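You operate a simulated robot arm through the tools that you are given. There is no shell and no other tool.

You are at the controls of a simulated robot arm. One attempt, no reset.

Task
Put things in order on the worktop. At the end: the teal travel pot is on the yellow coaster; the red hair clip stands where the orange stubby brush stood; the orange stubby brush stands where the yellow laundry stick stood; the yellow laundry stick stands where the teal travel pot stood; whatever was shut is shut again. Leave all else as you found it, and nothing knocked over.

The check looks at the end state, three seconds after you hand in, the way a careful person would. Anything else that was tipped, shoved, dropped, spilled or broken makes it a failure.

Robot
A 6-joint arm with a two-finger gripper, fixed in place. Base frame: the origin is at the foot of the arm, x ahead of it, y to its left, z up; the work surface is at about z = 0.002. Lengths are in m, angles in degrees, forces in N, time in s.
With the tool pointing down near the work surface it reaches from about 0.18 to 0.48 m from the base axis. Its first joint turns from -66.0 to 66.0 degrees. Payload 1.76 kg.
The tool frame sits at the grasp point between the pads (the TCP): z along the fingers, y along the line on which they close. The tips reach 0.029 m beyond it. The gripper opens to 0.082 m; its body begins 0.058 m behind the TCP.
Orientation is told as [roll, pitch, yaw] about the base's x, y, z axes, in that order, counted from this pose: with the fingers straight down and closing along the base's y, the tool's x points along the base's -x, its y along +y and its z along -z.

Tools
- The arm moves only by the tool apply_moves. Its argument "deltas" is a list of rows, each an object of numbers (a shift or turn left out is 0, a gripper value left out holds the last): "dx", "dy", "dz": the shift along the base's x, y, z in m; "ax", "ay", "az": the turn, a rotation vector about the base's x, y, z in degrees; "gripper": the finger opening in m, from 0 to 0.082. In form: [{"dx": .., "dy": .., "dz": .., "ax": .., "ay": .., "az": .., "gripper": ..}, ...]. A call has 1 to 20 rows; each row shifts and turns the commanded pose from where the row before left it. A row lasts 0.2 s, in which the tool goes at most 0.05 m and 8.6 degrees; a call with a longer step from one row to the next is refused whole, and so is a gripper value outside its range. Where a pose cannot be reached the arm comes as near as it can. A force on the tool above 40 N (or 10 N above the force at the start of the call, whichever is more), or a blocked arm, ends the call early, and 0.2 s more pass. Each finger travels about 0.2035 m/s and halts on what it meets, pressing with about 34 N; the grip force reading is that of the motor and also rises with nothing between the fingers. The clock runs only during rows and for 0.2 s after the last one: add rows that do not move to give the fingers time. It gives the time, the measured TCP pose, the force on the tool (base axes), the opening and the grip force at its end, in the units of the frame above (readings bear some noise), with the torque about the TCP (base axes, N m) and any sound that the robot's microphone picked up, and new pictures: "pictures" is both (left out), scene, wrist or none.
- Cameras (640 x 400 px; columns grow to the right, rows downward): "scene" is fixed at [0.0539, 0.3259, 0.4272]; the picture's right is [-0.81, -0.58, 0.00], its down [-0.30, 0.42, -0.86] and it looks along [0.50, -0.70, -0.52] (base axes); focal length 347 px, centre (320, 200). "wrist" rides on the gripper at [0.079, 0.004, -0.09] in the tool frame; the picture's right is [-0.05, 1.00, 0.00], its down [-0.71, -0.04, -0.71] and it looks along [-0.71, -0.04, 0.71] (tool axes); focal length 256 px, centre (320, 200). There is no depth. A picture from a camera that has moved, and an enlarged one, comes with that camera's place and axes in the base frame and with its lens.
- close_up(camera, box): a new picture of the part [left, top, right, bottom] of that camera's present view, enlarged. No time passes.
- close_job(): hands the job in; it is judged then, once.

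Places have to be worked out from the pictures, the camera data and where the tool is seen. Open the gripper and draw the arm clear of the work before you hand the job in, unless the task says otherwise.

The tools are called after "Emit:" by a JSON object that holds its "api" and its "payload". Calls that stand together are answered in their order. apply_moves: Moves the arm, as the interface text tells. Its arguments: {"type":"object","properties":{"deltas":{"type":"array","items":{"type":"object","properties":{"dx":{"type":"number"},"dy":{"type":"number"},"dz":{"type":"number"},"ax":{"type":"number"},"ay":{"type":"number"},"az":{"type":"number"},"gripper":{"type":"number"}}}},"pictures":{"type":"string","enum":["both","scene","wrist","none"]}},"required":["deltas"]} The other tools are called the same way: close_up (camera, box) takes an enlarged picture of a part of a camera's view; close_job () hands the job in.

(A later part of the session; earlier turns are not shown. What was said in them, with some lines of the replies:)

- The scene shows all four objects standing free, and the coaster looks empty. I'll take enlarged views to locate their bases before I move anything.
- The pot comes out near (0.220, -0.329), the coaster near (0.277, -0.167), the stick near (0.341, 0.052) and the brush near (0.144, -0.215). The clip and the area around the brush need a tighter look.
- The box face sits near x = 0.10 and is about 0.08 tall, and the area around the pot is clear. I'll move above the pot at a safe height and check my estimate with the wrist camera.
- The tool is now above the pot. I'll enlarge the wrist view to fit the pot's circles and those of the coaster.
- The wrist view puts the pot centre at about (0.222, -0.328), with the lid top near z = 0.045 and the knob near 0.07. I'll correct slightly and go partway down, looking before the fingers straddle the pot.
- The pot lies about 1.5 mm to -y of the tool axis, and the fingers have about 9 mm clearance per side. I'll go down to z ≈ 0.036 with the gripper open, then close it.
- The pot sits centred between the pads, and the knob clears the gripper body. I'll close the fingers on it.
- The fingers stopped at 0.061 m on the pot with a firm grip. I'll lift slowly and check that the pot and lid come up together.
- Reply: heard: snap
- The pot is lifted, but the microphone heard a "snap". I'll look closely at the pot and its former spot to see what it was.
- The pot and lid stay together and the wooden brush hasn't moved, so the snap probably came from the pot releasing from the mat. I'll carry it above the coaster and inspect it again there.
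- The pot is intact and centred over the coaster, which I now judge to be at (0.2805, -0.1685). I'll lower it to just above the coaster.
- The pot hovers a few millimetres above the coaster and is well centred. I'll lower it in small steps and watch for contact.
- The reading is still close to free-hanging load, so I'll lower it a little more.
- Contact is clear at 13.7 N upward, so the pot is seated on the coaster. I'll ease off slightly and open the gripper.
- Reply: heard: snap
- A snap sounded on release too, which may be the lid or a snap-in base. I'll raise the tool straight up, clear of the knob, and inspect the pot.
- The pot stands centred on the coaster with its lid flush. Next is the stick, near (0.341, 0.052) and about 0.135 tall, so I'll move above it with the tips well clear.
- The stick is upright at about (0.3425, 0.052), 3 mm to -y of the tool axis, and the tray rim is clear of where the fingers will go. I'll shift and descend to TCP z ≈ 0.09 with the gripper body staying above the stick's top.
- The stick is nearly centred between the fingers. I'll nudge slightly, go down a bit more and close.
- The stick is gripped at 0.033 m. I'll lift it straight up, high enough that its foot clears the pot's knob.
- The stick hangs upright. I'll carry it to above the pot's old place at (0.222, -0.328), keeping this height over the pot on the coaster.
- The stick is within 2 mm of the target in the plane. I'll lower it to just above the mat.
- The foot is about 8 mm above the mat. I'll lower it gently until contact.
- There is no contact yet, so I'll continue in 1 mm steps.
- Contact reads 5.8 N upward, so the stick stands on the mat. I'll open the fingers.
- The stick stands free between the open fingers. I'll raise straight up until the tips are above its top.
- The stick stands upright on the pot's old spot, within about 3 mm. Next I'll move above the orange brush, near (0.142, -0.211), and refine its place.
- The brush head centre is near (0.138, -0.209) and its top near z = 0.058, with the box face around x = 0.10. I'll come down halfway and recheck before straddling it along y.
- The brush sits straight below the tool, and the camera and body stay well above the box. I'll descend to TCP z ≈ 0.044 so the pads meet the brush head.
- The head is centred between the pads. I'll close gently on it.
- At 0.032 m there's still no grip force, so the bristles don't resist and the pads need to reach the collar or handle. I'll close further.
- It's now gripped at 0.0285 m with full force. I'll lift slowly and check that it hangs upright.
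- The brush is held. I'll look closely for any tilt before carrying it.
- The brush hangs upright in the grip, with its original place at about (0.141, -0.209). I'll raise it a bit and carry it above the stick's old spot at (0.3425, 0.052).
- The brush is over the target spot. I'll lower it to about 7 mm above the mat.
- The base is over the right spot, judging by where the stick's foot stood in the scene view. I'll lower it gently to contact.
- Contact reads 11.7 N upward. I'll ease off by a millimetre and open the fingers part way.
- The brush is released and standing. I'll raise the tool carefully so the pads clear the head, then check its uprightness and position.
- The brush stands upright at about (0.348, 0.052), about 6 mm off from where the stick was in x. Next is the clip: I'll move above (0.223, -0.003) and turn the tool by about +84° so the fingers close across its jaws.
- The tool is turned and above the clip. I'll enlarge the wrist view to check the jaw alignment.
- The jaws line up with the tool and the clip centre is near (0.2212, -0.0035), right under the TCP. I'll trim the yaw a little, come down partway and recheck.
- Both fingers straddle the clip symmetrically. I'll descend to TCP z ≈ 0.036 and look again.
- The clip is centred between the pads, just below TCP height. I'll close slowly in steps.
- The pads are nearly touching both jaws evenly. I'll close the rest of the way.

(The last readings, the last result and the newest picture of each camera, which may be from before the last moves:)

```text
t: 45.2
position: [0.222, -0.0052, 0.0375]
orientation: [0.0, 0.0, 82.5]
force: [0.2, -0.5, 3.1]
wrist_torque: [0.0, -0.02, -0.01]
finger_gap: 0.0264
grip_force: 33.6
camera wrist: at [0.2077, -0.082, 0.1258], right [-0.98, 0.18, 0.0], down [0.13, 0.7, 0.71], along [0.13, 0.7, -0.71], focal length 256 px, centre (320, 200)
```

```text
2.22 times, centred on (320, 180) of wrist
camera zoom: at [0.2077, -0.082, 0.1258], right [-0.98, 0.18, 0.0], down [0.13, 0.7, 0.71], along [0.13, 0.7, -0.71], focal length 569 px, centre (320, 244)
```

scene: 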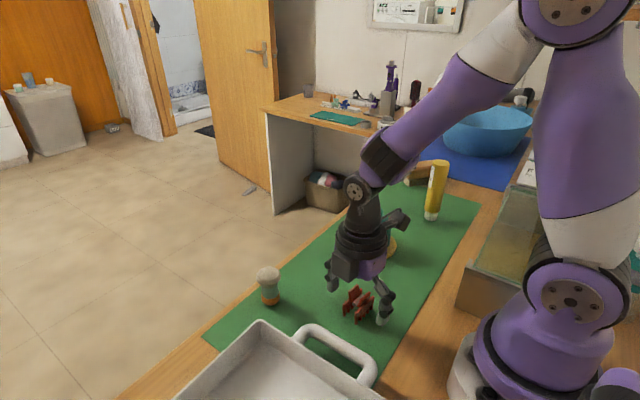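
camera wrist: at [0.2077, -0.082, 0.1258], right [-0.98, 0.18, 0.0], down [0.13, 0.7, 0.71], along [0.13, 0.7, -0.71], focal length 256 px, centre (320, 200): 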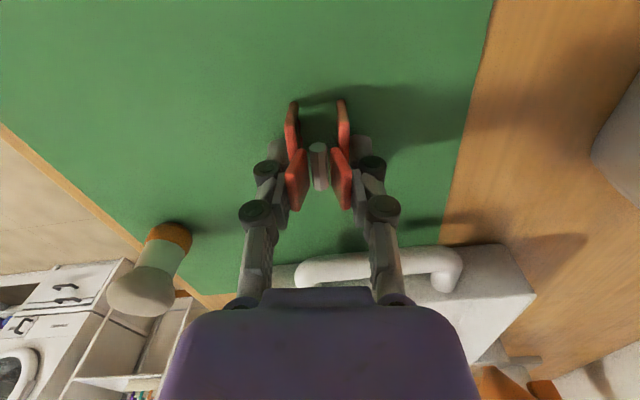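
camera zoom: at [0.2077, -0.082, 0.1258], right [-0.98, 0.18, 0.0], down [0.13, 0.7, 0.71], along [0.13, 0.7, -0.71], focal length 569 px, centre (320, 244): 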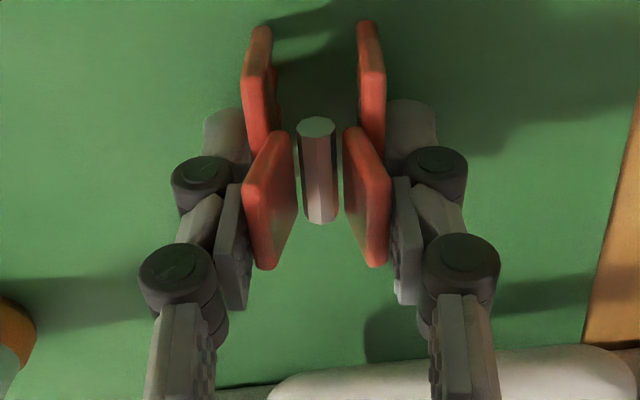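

The clip is gripped at 0.026 m with no distortion. I'll lift it slowly and check the hold.

Emit:
{"api": "apply_moves", "payload": {"deltas": [{"dz": 0.005}, {"dz": 0.016}, {"dz": 0.03}, {"dz": 0.035}, {"dz": 0.035}, {}], "pictures": "both"}}

Emit:
{"api": "close_up", "payload": {"camera": "wrist", "box": [220, 90, 420, 270]}}

```text
t: 46.6
position: [0.2239, -0.007, 0.1593]
orientation: [0.0, 0.1, 82.6]
force: [-0.5, 0.1, -0.1]
wrist_torque: [0.0, -0.01, -0.01]
finger_gap: 0.0263
grip_force: 33.8
camera wrist: at [0.2089, -0.0835, 0.2484], right [-0.98, 0.18, 0.0], down [0.13, 0.7, 0.71], along [0.13, 0.7, -0.71], focal length 256 px, centre (320, 200)
```

scene: 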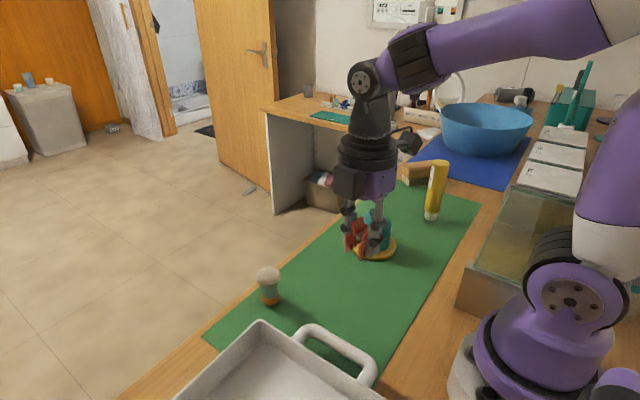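
wrist: 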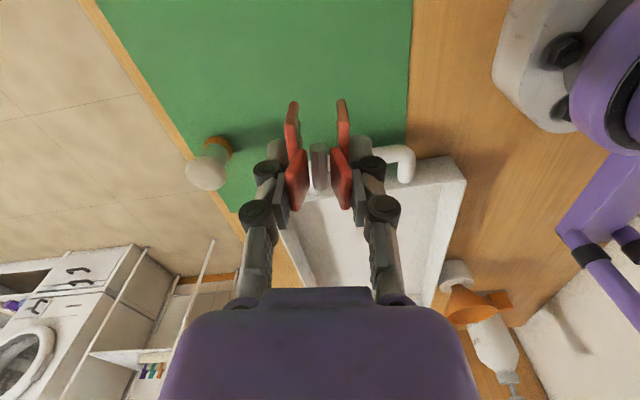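

```text
2.22 times, centred on (320, 180) of wrist
camera zoom: at [0.2089, -0.0835, 0.2484], right [-0.98, 0.18, 0.0], down [0.13, 0.7, 0.71], along [0.13, 0.7, -0.71], focal length 569 px, centre (320, 244)
```

zoom: 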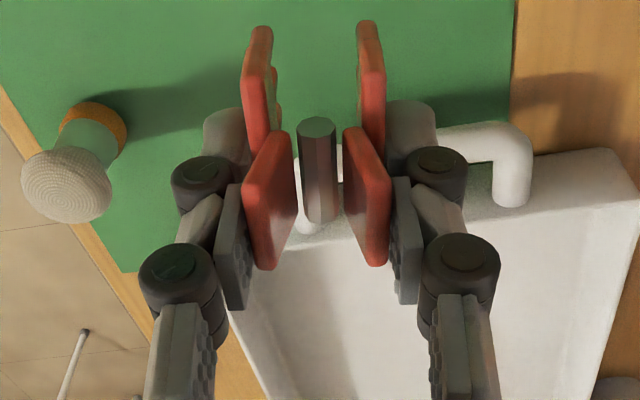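

The clip is held straight. I'll carry it to above the brush's old spot at (0.141, -0.209), turning the tool back to yaw 0 on the way so the fingers stay clear of the box.

Emit:
{"api": "apply_moves", "payload": {"deltas": [{"dx": -0.00816, "dy": -0.02035, "az": -8.25}, {"dx": -0.00816, "dy": -0.02035, "az": -8.25}, {"dx": -0.00816, "dy": -0.02035, "az": -8.25}, {"dx": -0.00816, "dy": -0.02035, "az": -8.25}, {"dx": -0.00816, "dy": -0.02035, "az": -8.25}, {"dx": -0.00816, "dy": -0.02035, "az": -8.25}, {"dx": -0.00816, "dy": -0.02035, "az": -8.25}, {"dx": -0.00816, "dy": -0.02035, "az": -8.25}, {"dx": -0.00816, "dy": -0.02035, "az": -8.25}, {"dx": -0.00816, "dy": -0.02035, "az": -8.25}, {}], "pictures": "both"}}

Emit:
{"api": "close_up", "payload": {"camera": "wrist", "box": [200, 0, 440, 240]}}

```text
t: 49.0
position: [0.1406, -0.2106, 0.1575]
orientation: [-0.1, 0.1, -0.1]
force: [-0.4, -0.1, 0.5]
wrist_torque: [0.01, 0.0, -0.01]
finger_gap: 0.0264
grip_force: 34.2
camera wrist: at [0.0616, -0.2034, 0.2479], right [0.06, 1.0, 0.0], down [0.71, -0.04, 0.71], along [0.71, -0.04, -0.71], focal length 256 px, centre (320, 200)
```

scene: 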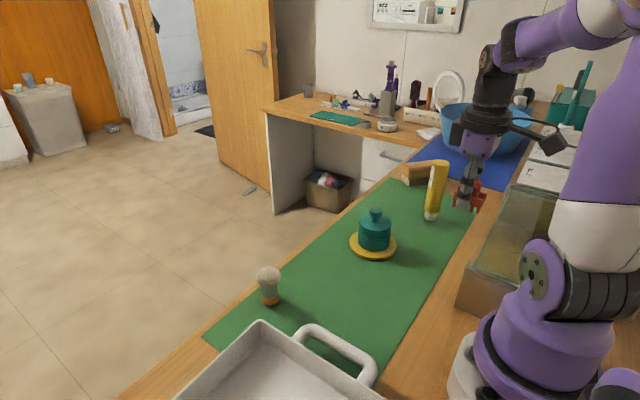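
wrist: 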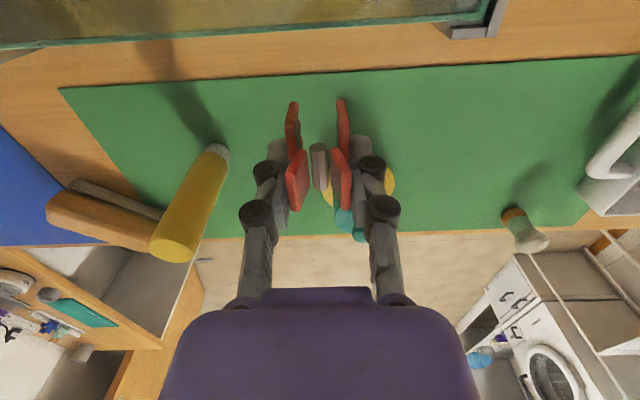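

```text
1.67 times, centred on (320, 120) of wrist
camera zoom: at [0.0616, -0.2034, 0.2479], right [0.06, 1.0, 0.0], down [0.71, -0.04, 0.71], along [0.71, -0.04, -0.71], focal length 427 px, centre (320, 333)
```

zoom: 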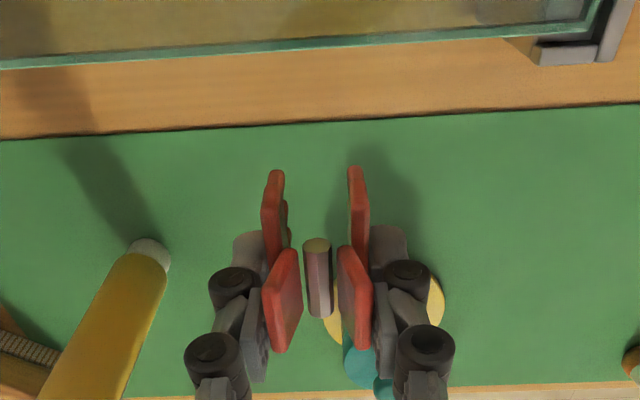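

The clip is over the target, and its near end will sit about 14 mm clear of the box. I'll lower it to a few millimetres above the surface.

Emit:
{"api": "apply_moves", "payload": {"deltas": [{"dx": 0.001, "dz": -0.035}, {"dz": -0.035}, {"dz": -0.03}, {"dz": -0.014}, {}], "pictures": "both"}}

Emit:
{"api": "close_up", "payload": {"camera": "scene", "box": [410, 170, 530, 290]}}

Emit:
{"api": "close_up", "payload": {"camera": "wrist", "box": [220, 90, 420, 270]}}

```text
t: 50.2
position: [0.1411, -0.2072, 0.0434]
orientation: [0.0, 0.1, 0.0]
force: [0.0, -0.1, -0.5]
wrist_torque: [-0.01, 0.02, 0.0]
finger_gap: 0.026
grip_force: 34.5
camera wrist: at [0.0614, -0.2022, 0.1332], right [0.05, 1.0, 0.0], down [0.71, -0.04, 0.71], along [0.71, -0.04, -0.71], focal length 256 px, centre (320, 200)
```

scene: 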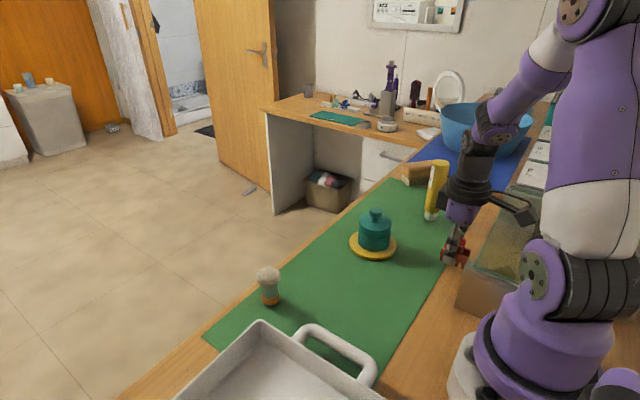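
wrist: 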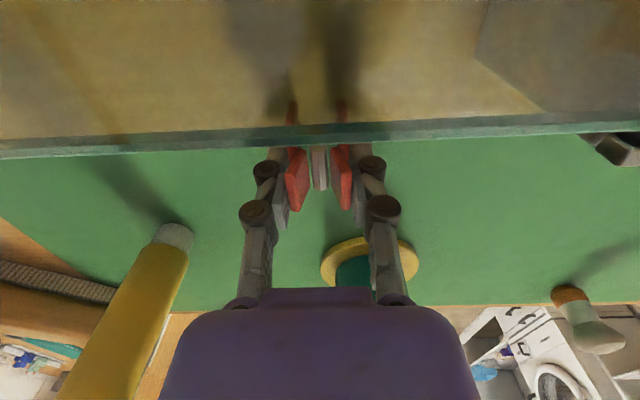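

```text
3.33 times, centred on (470, 230) of scene
camera zoom: at [0.0539, 0.3259, 0.4272], right [-0.81, -0.58, 0.0], down [-0.3, 0.42, -0.86], along [0.5, -0.7, -0.52], focal length 1156 px, centre (-180, 100)
```

zoom: 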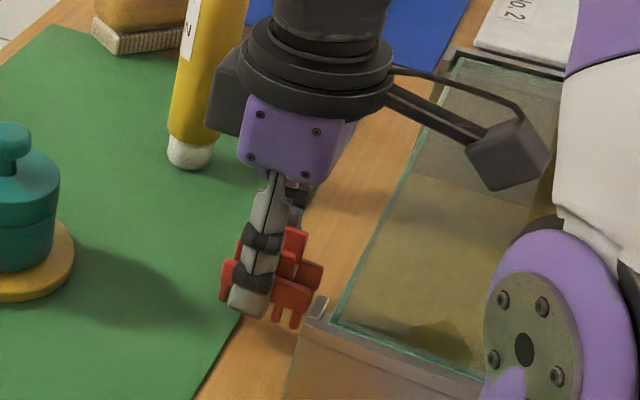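

```text
2.22 times, centred on (320, 180) of wrist
camera zoom: at [0.0614, -0.2022, 0.1332], right [0.05, 1.0, 0.0], down [0.71, -0.04, 0.71], along [0.71, -0.04, -0.71], focal length 569 px, centre (320, 244)
```

zoom: 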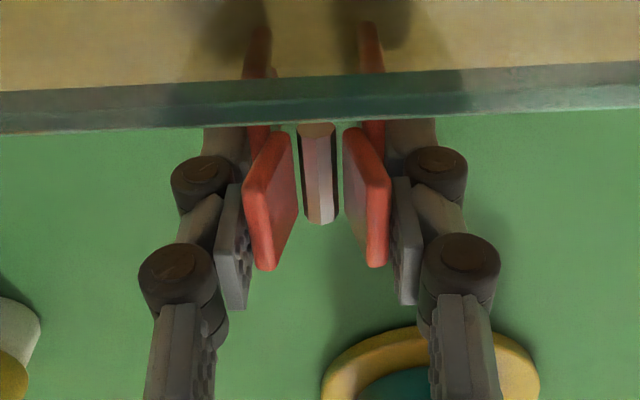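

The clip hovers about 7 mm above the surface, clear of the box bracket. I'll lower it gently to contact.

Emit:
{"api": "apply_moves", "payload": {"deltas": [{"dy": -0.001, "dz": -0.004}, {"dz": -0.0015}, {}], "pictures": "none"}}

```text
t: 51.0
position: [0.1409, -0.2102, 0.0382]
orientation: [0.0, 0.0, 0.0]
force: [-0.6, -1.3, -0.2]
wrist_torque: [-0.01, -0.03, 0.01]
finger_gap: 0.0259
grip_force: 33.6
```

Emit:
{"api": "apply_moves", "payload": {"deltas": [{"dz": -0.001}, {"dz": -0.001}, {}], "pictures": "none"}}

```text
t: 51.8
position: [0.141, -0.2106, 0.0363]
orientation: [-0.1, 0.0, 0.0]
force: [-2.8, 1.3, 10.8]
wrist_torque: [0.07, -0.01, 0.01]
finger_gap: 0.0265
grip_force: 34.1
```

Contact reads 10.8 N upward with almost no torque, so the clip stands evenly. I'll ease off and open.

Emit:
{"api": "apply_moves", "payload": {"deltas": [{"dz": 0.0007}, {"gripper": 0.03}, {"gripper": 0.04}, {"gripper": 0.06}, {}], "pictures": "both"}}

Emit:
{"api": "close_up", "payload": {"camera": "wrist", "box": [220, 90, 420, 270]}}

Emit:
{"api": "close_up", "payload": {"camera": "scene", "box": [410, 170, 530, 290]}}

```text
t: 53.0
position: [0.1408, -0.2113, 0.0374]
orientation: [0.0, 0.0, 0.0]
force: [-0.3, 0.0, -0.3]
wrist_torque: [0.01, 0.0, 0.01]
finger_gap: 0.0602
grip_force: 0.0
camera wrist: at [0.0613, -0.205, 0.1265], right [0.05, 1.0, 0.0], down [0.71, -0.04, 0.71], along [0.71, -0.04, -0.71], focal length 256 px, centre (320, 200)
```

scene: 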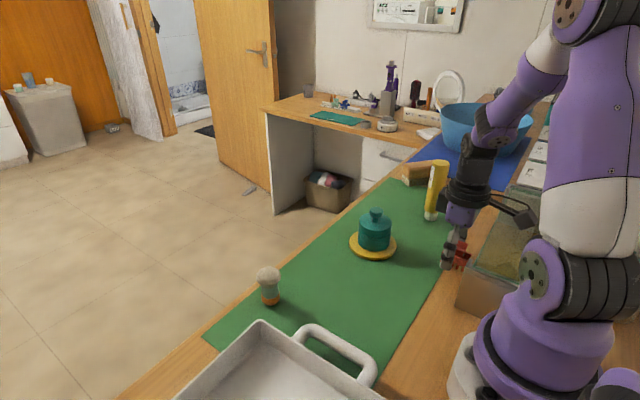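
wrist: 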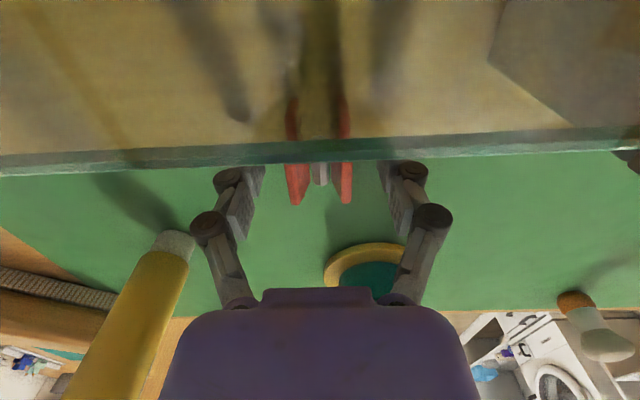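

```text
2.22 times, centred on (320, 180) of wrist
camera zoom: at [0.0613, -0.205, 0.1265], right [0.05, 1.0, 0.0], down [0.71, -0.04, 0.71], along [0.71, -0.04, -0.71], focal length 569 px, centre (320, 244)
```

zoom: 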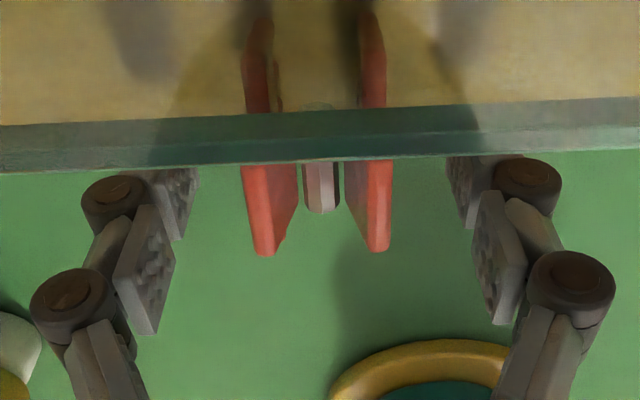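

```text
3.33 times, centred on (470, 230) of scene
camera zoom: at [0.0539, 0.3259, 0.4272], right [-0.81, -0.58, 0.0], down [-0.3, 0.42, -0.86], along [0.5, -0.7, -0.52], focal length 1156 px, centre (-180, 100)
```

zoom: 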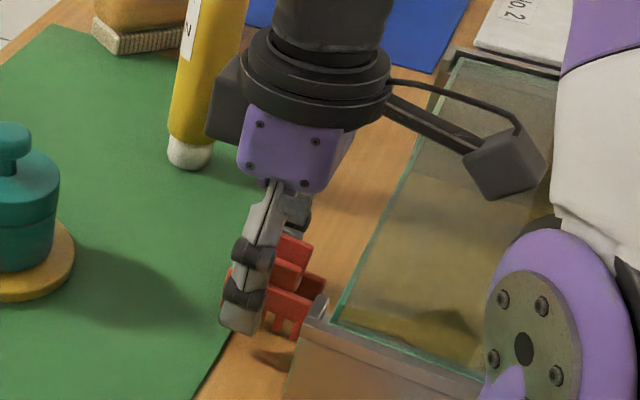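

The clip is standing free. I'll raise the tool straight up and inspect the result.

Emit:
{"api": "apply_moves", "payload": {"deltas": [{"gripper": 0.07}, {"dz": 0.02}, {"dz": 0.035}, {"dz": 0.045}, {"dz": 0.045}, {}], "pictures": "both"}}

Emit:
{"api": "close_up", "payload": {"camera": "wrist", "box": [250, 0, 390, 120]}}

Emit:
{"api": "close_up", "payload": {"camera": "scene", "box": [400, 200, 520, 300]}}

```text
t: 54.4
position: [0.1429, -0.2117, 0.181]
orientation: [0.0, 0.0, 0.0]
force: [0.0, -0.1, 0.5]
wrist_torque: [0.0, 0.01, -0.02]
finger_gap: 0.0703
grip_force: 0.2
camera wrist: at [0.0626, -0.2045, 0.2708], right [0.05, 1.0, 0.0], down [0.71, -0.04, 0.71], along [0.71, -0.04, -0.71], focal length 256 px, centre (320, 200)
```

scene: 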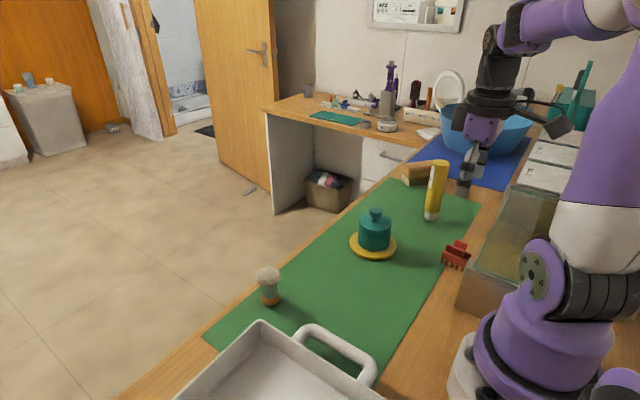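
wrist: 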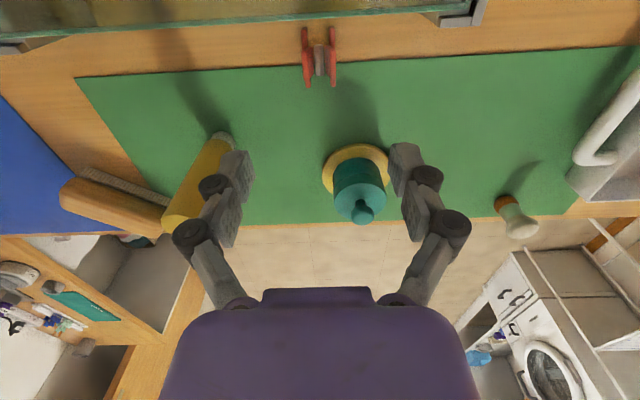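

```text
3.33 times, centred on (320, 60) of wrist
camera zoom: at [0.0626, -0.2045, 0.2708], right [0.05, 1.0, 0.0], down [0.71, -0.04, 0.71], along [0.71, -0.04, -0.71], focal length 853 px, centre (320, 667)
```

zoom: 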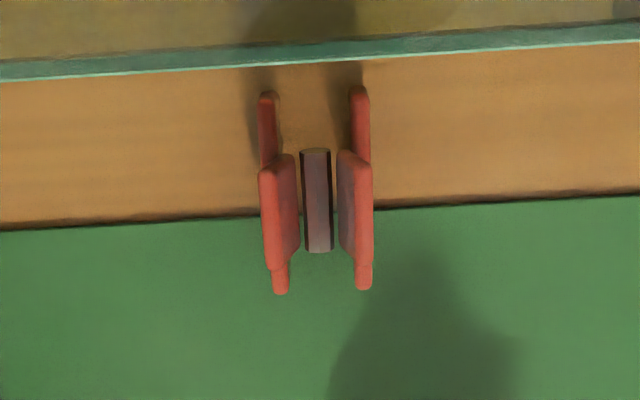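

```text
4.00 times, centred on (460, 250) of scene
camera zoom: at [0.0539, 0.3259, 0.4272], right [-0.81, -0.58, 0.0], down [-0.3, 0.42, -0.86], along [0.5, -0.7, -0.52], focal length 1388 px, centre (-240, 0)
```

zoom: 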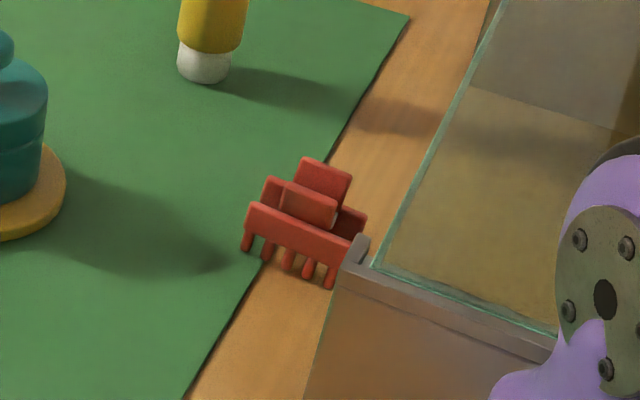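

The clip stands upright on its teeth at about (0.138, -0.209), clear of the box. I'll look closely at the pot again to be sure its lid is shut as before, and at all the other placements.

Emit:
{"api": "close_up", "payload": {"camera": "scene", "box": [350, 200, 400, 260]}}

Emit:
{"api": "close_up", "payload": {"camera": "wrist", "box": [310, 130, 410, 240]}}

Emit:
{"api": "close_up", "payload": {"camera": "scene", "box": [230, 150, 500, 340]}}

```text
6.67 times, centred on (375, 230) of scene
camera zoom: at [0.0539, 0.3259, 0.4272], right [-0.81, -0.58, 0.0], down [-0.3, 0.42, -0.86], along [0.5, -0.7, -0.52], focal length 2313 px, centre (-47, 0)
```

zoom: 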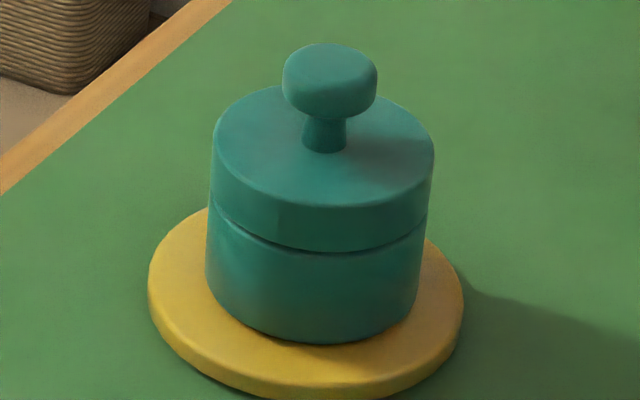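

```text
3.64 times, centred on (360, 185) of wrist
camera zoom: at [0.0626, -0.2045, 0.2708], right [0.05, 1.0, 0.0], down [0.71, -0.04, 0.71], along [0.71, -0.04, -0.71], focal length 931 px, centre (174, 254)
```

zoom: 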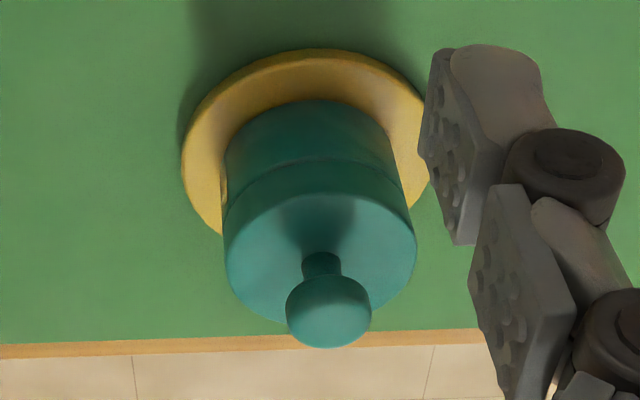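

```text
2.11 times, centred on (365, 245) of scene
camera zoom: at [0.0539, 0.3259, 0.4272], right [-0.81, -0.58, 0.0], down [-0.3, 0.42, -0.86], along [0.5, -0.7, -0.52], focal length 730 px, centre (225, 105)
```

zoom: 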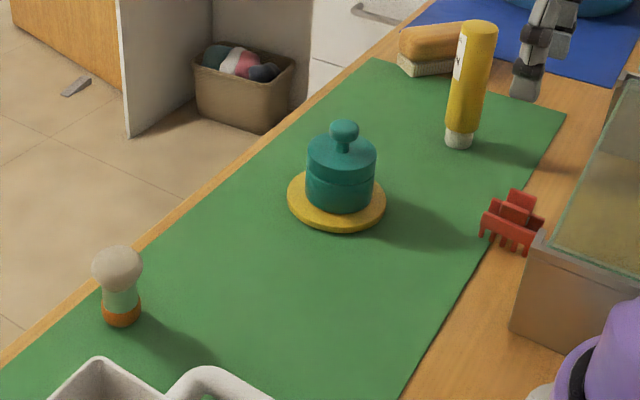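

Everything is in place: the lid is flush and at its original height, and all four objects are upright. I'll open the gripper fully and draw the arm up and back to its starting pose, clear of the work.

Emit:
{"api": "apply_moves", "payload": {"deltas": [{"dz": 0.04, "gripper": 0.082}, {"dz": 0.037}, {"dx": 0.031, "dy": -0.003}, {"dx": 0.031, "dy": -0.003}, {}, {}], "pictures": "both"}}

```text
t: 55.8
position: [0.2043, -0.2175, 0.2582]
orientation: [0.0, 0.1, 0.0]
force: [0.2, 0.1, -0.4]
wrist_torque: [0.02, -0.01, 0.01]
finger_gap: 0.0818
grip_force: 0.1
camera wrist: at [0.1247, -0.2108, 0.348], right [0.05, 1.0, 0.0], down [0.71, -0.04, 0.71], along [0.71, -0.04, -0.71], focal length 256 px, centre (320, 200)
```

scene: 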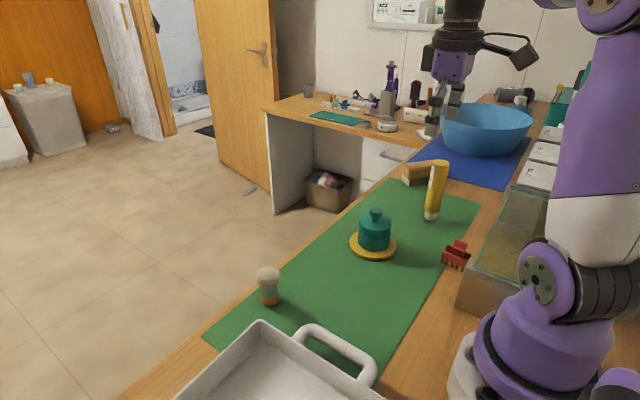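
wrist: 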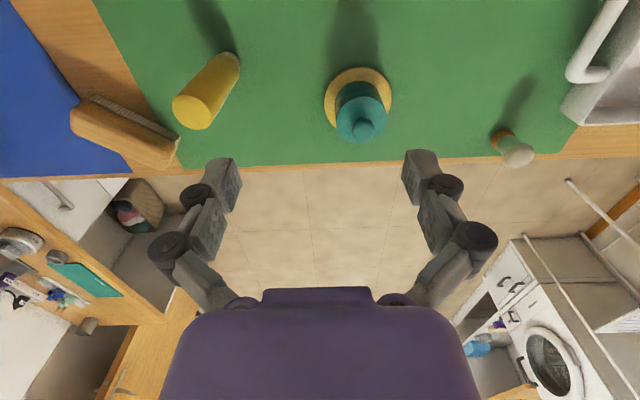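

From the starting pose, the stick's foot and the brush's base appear at nearly the same pixels where the pot and the stick stood before. The wooden brush, tray, coaster and box look untouched, the gripper is open and the arm is clear, so I'll hand in.

Emit:
{"api": "close_job", "payload": {}}

```text
The job is handed in.
```

I moved all four objects to their places and handed the job in. The final pictures show each one upright and nothing else moved.

| Object | Now stands | Distance from target |
|---|---|---|
| Teal travel pot | On the yellow coaster, near its centre | About 3 mm |
| Yellow laundry stick | Where the pot stood | About 3 mm |
| Orange stubby brush | Where the stick stood | About 6 mm |
| Red hair clip | Where the brush stood, on its teeth | About 3 mm |

- **Snap sound:** the microphone heard a snap when I lifted the pot and again when I released it on the coaster. I couldn't tell what caused it. In the later pictures the pot's lid looks shut and is at its original height, within about 2 mm.
- **Clip direction:** the clip is turned about 80° from how it first stood, so the fingers would fit beside the box. It straddles the edge of the green mat, as the brush did.
- **Arm:** the gripper is open and the arm is back at its starting pose, clear of the work.
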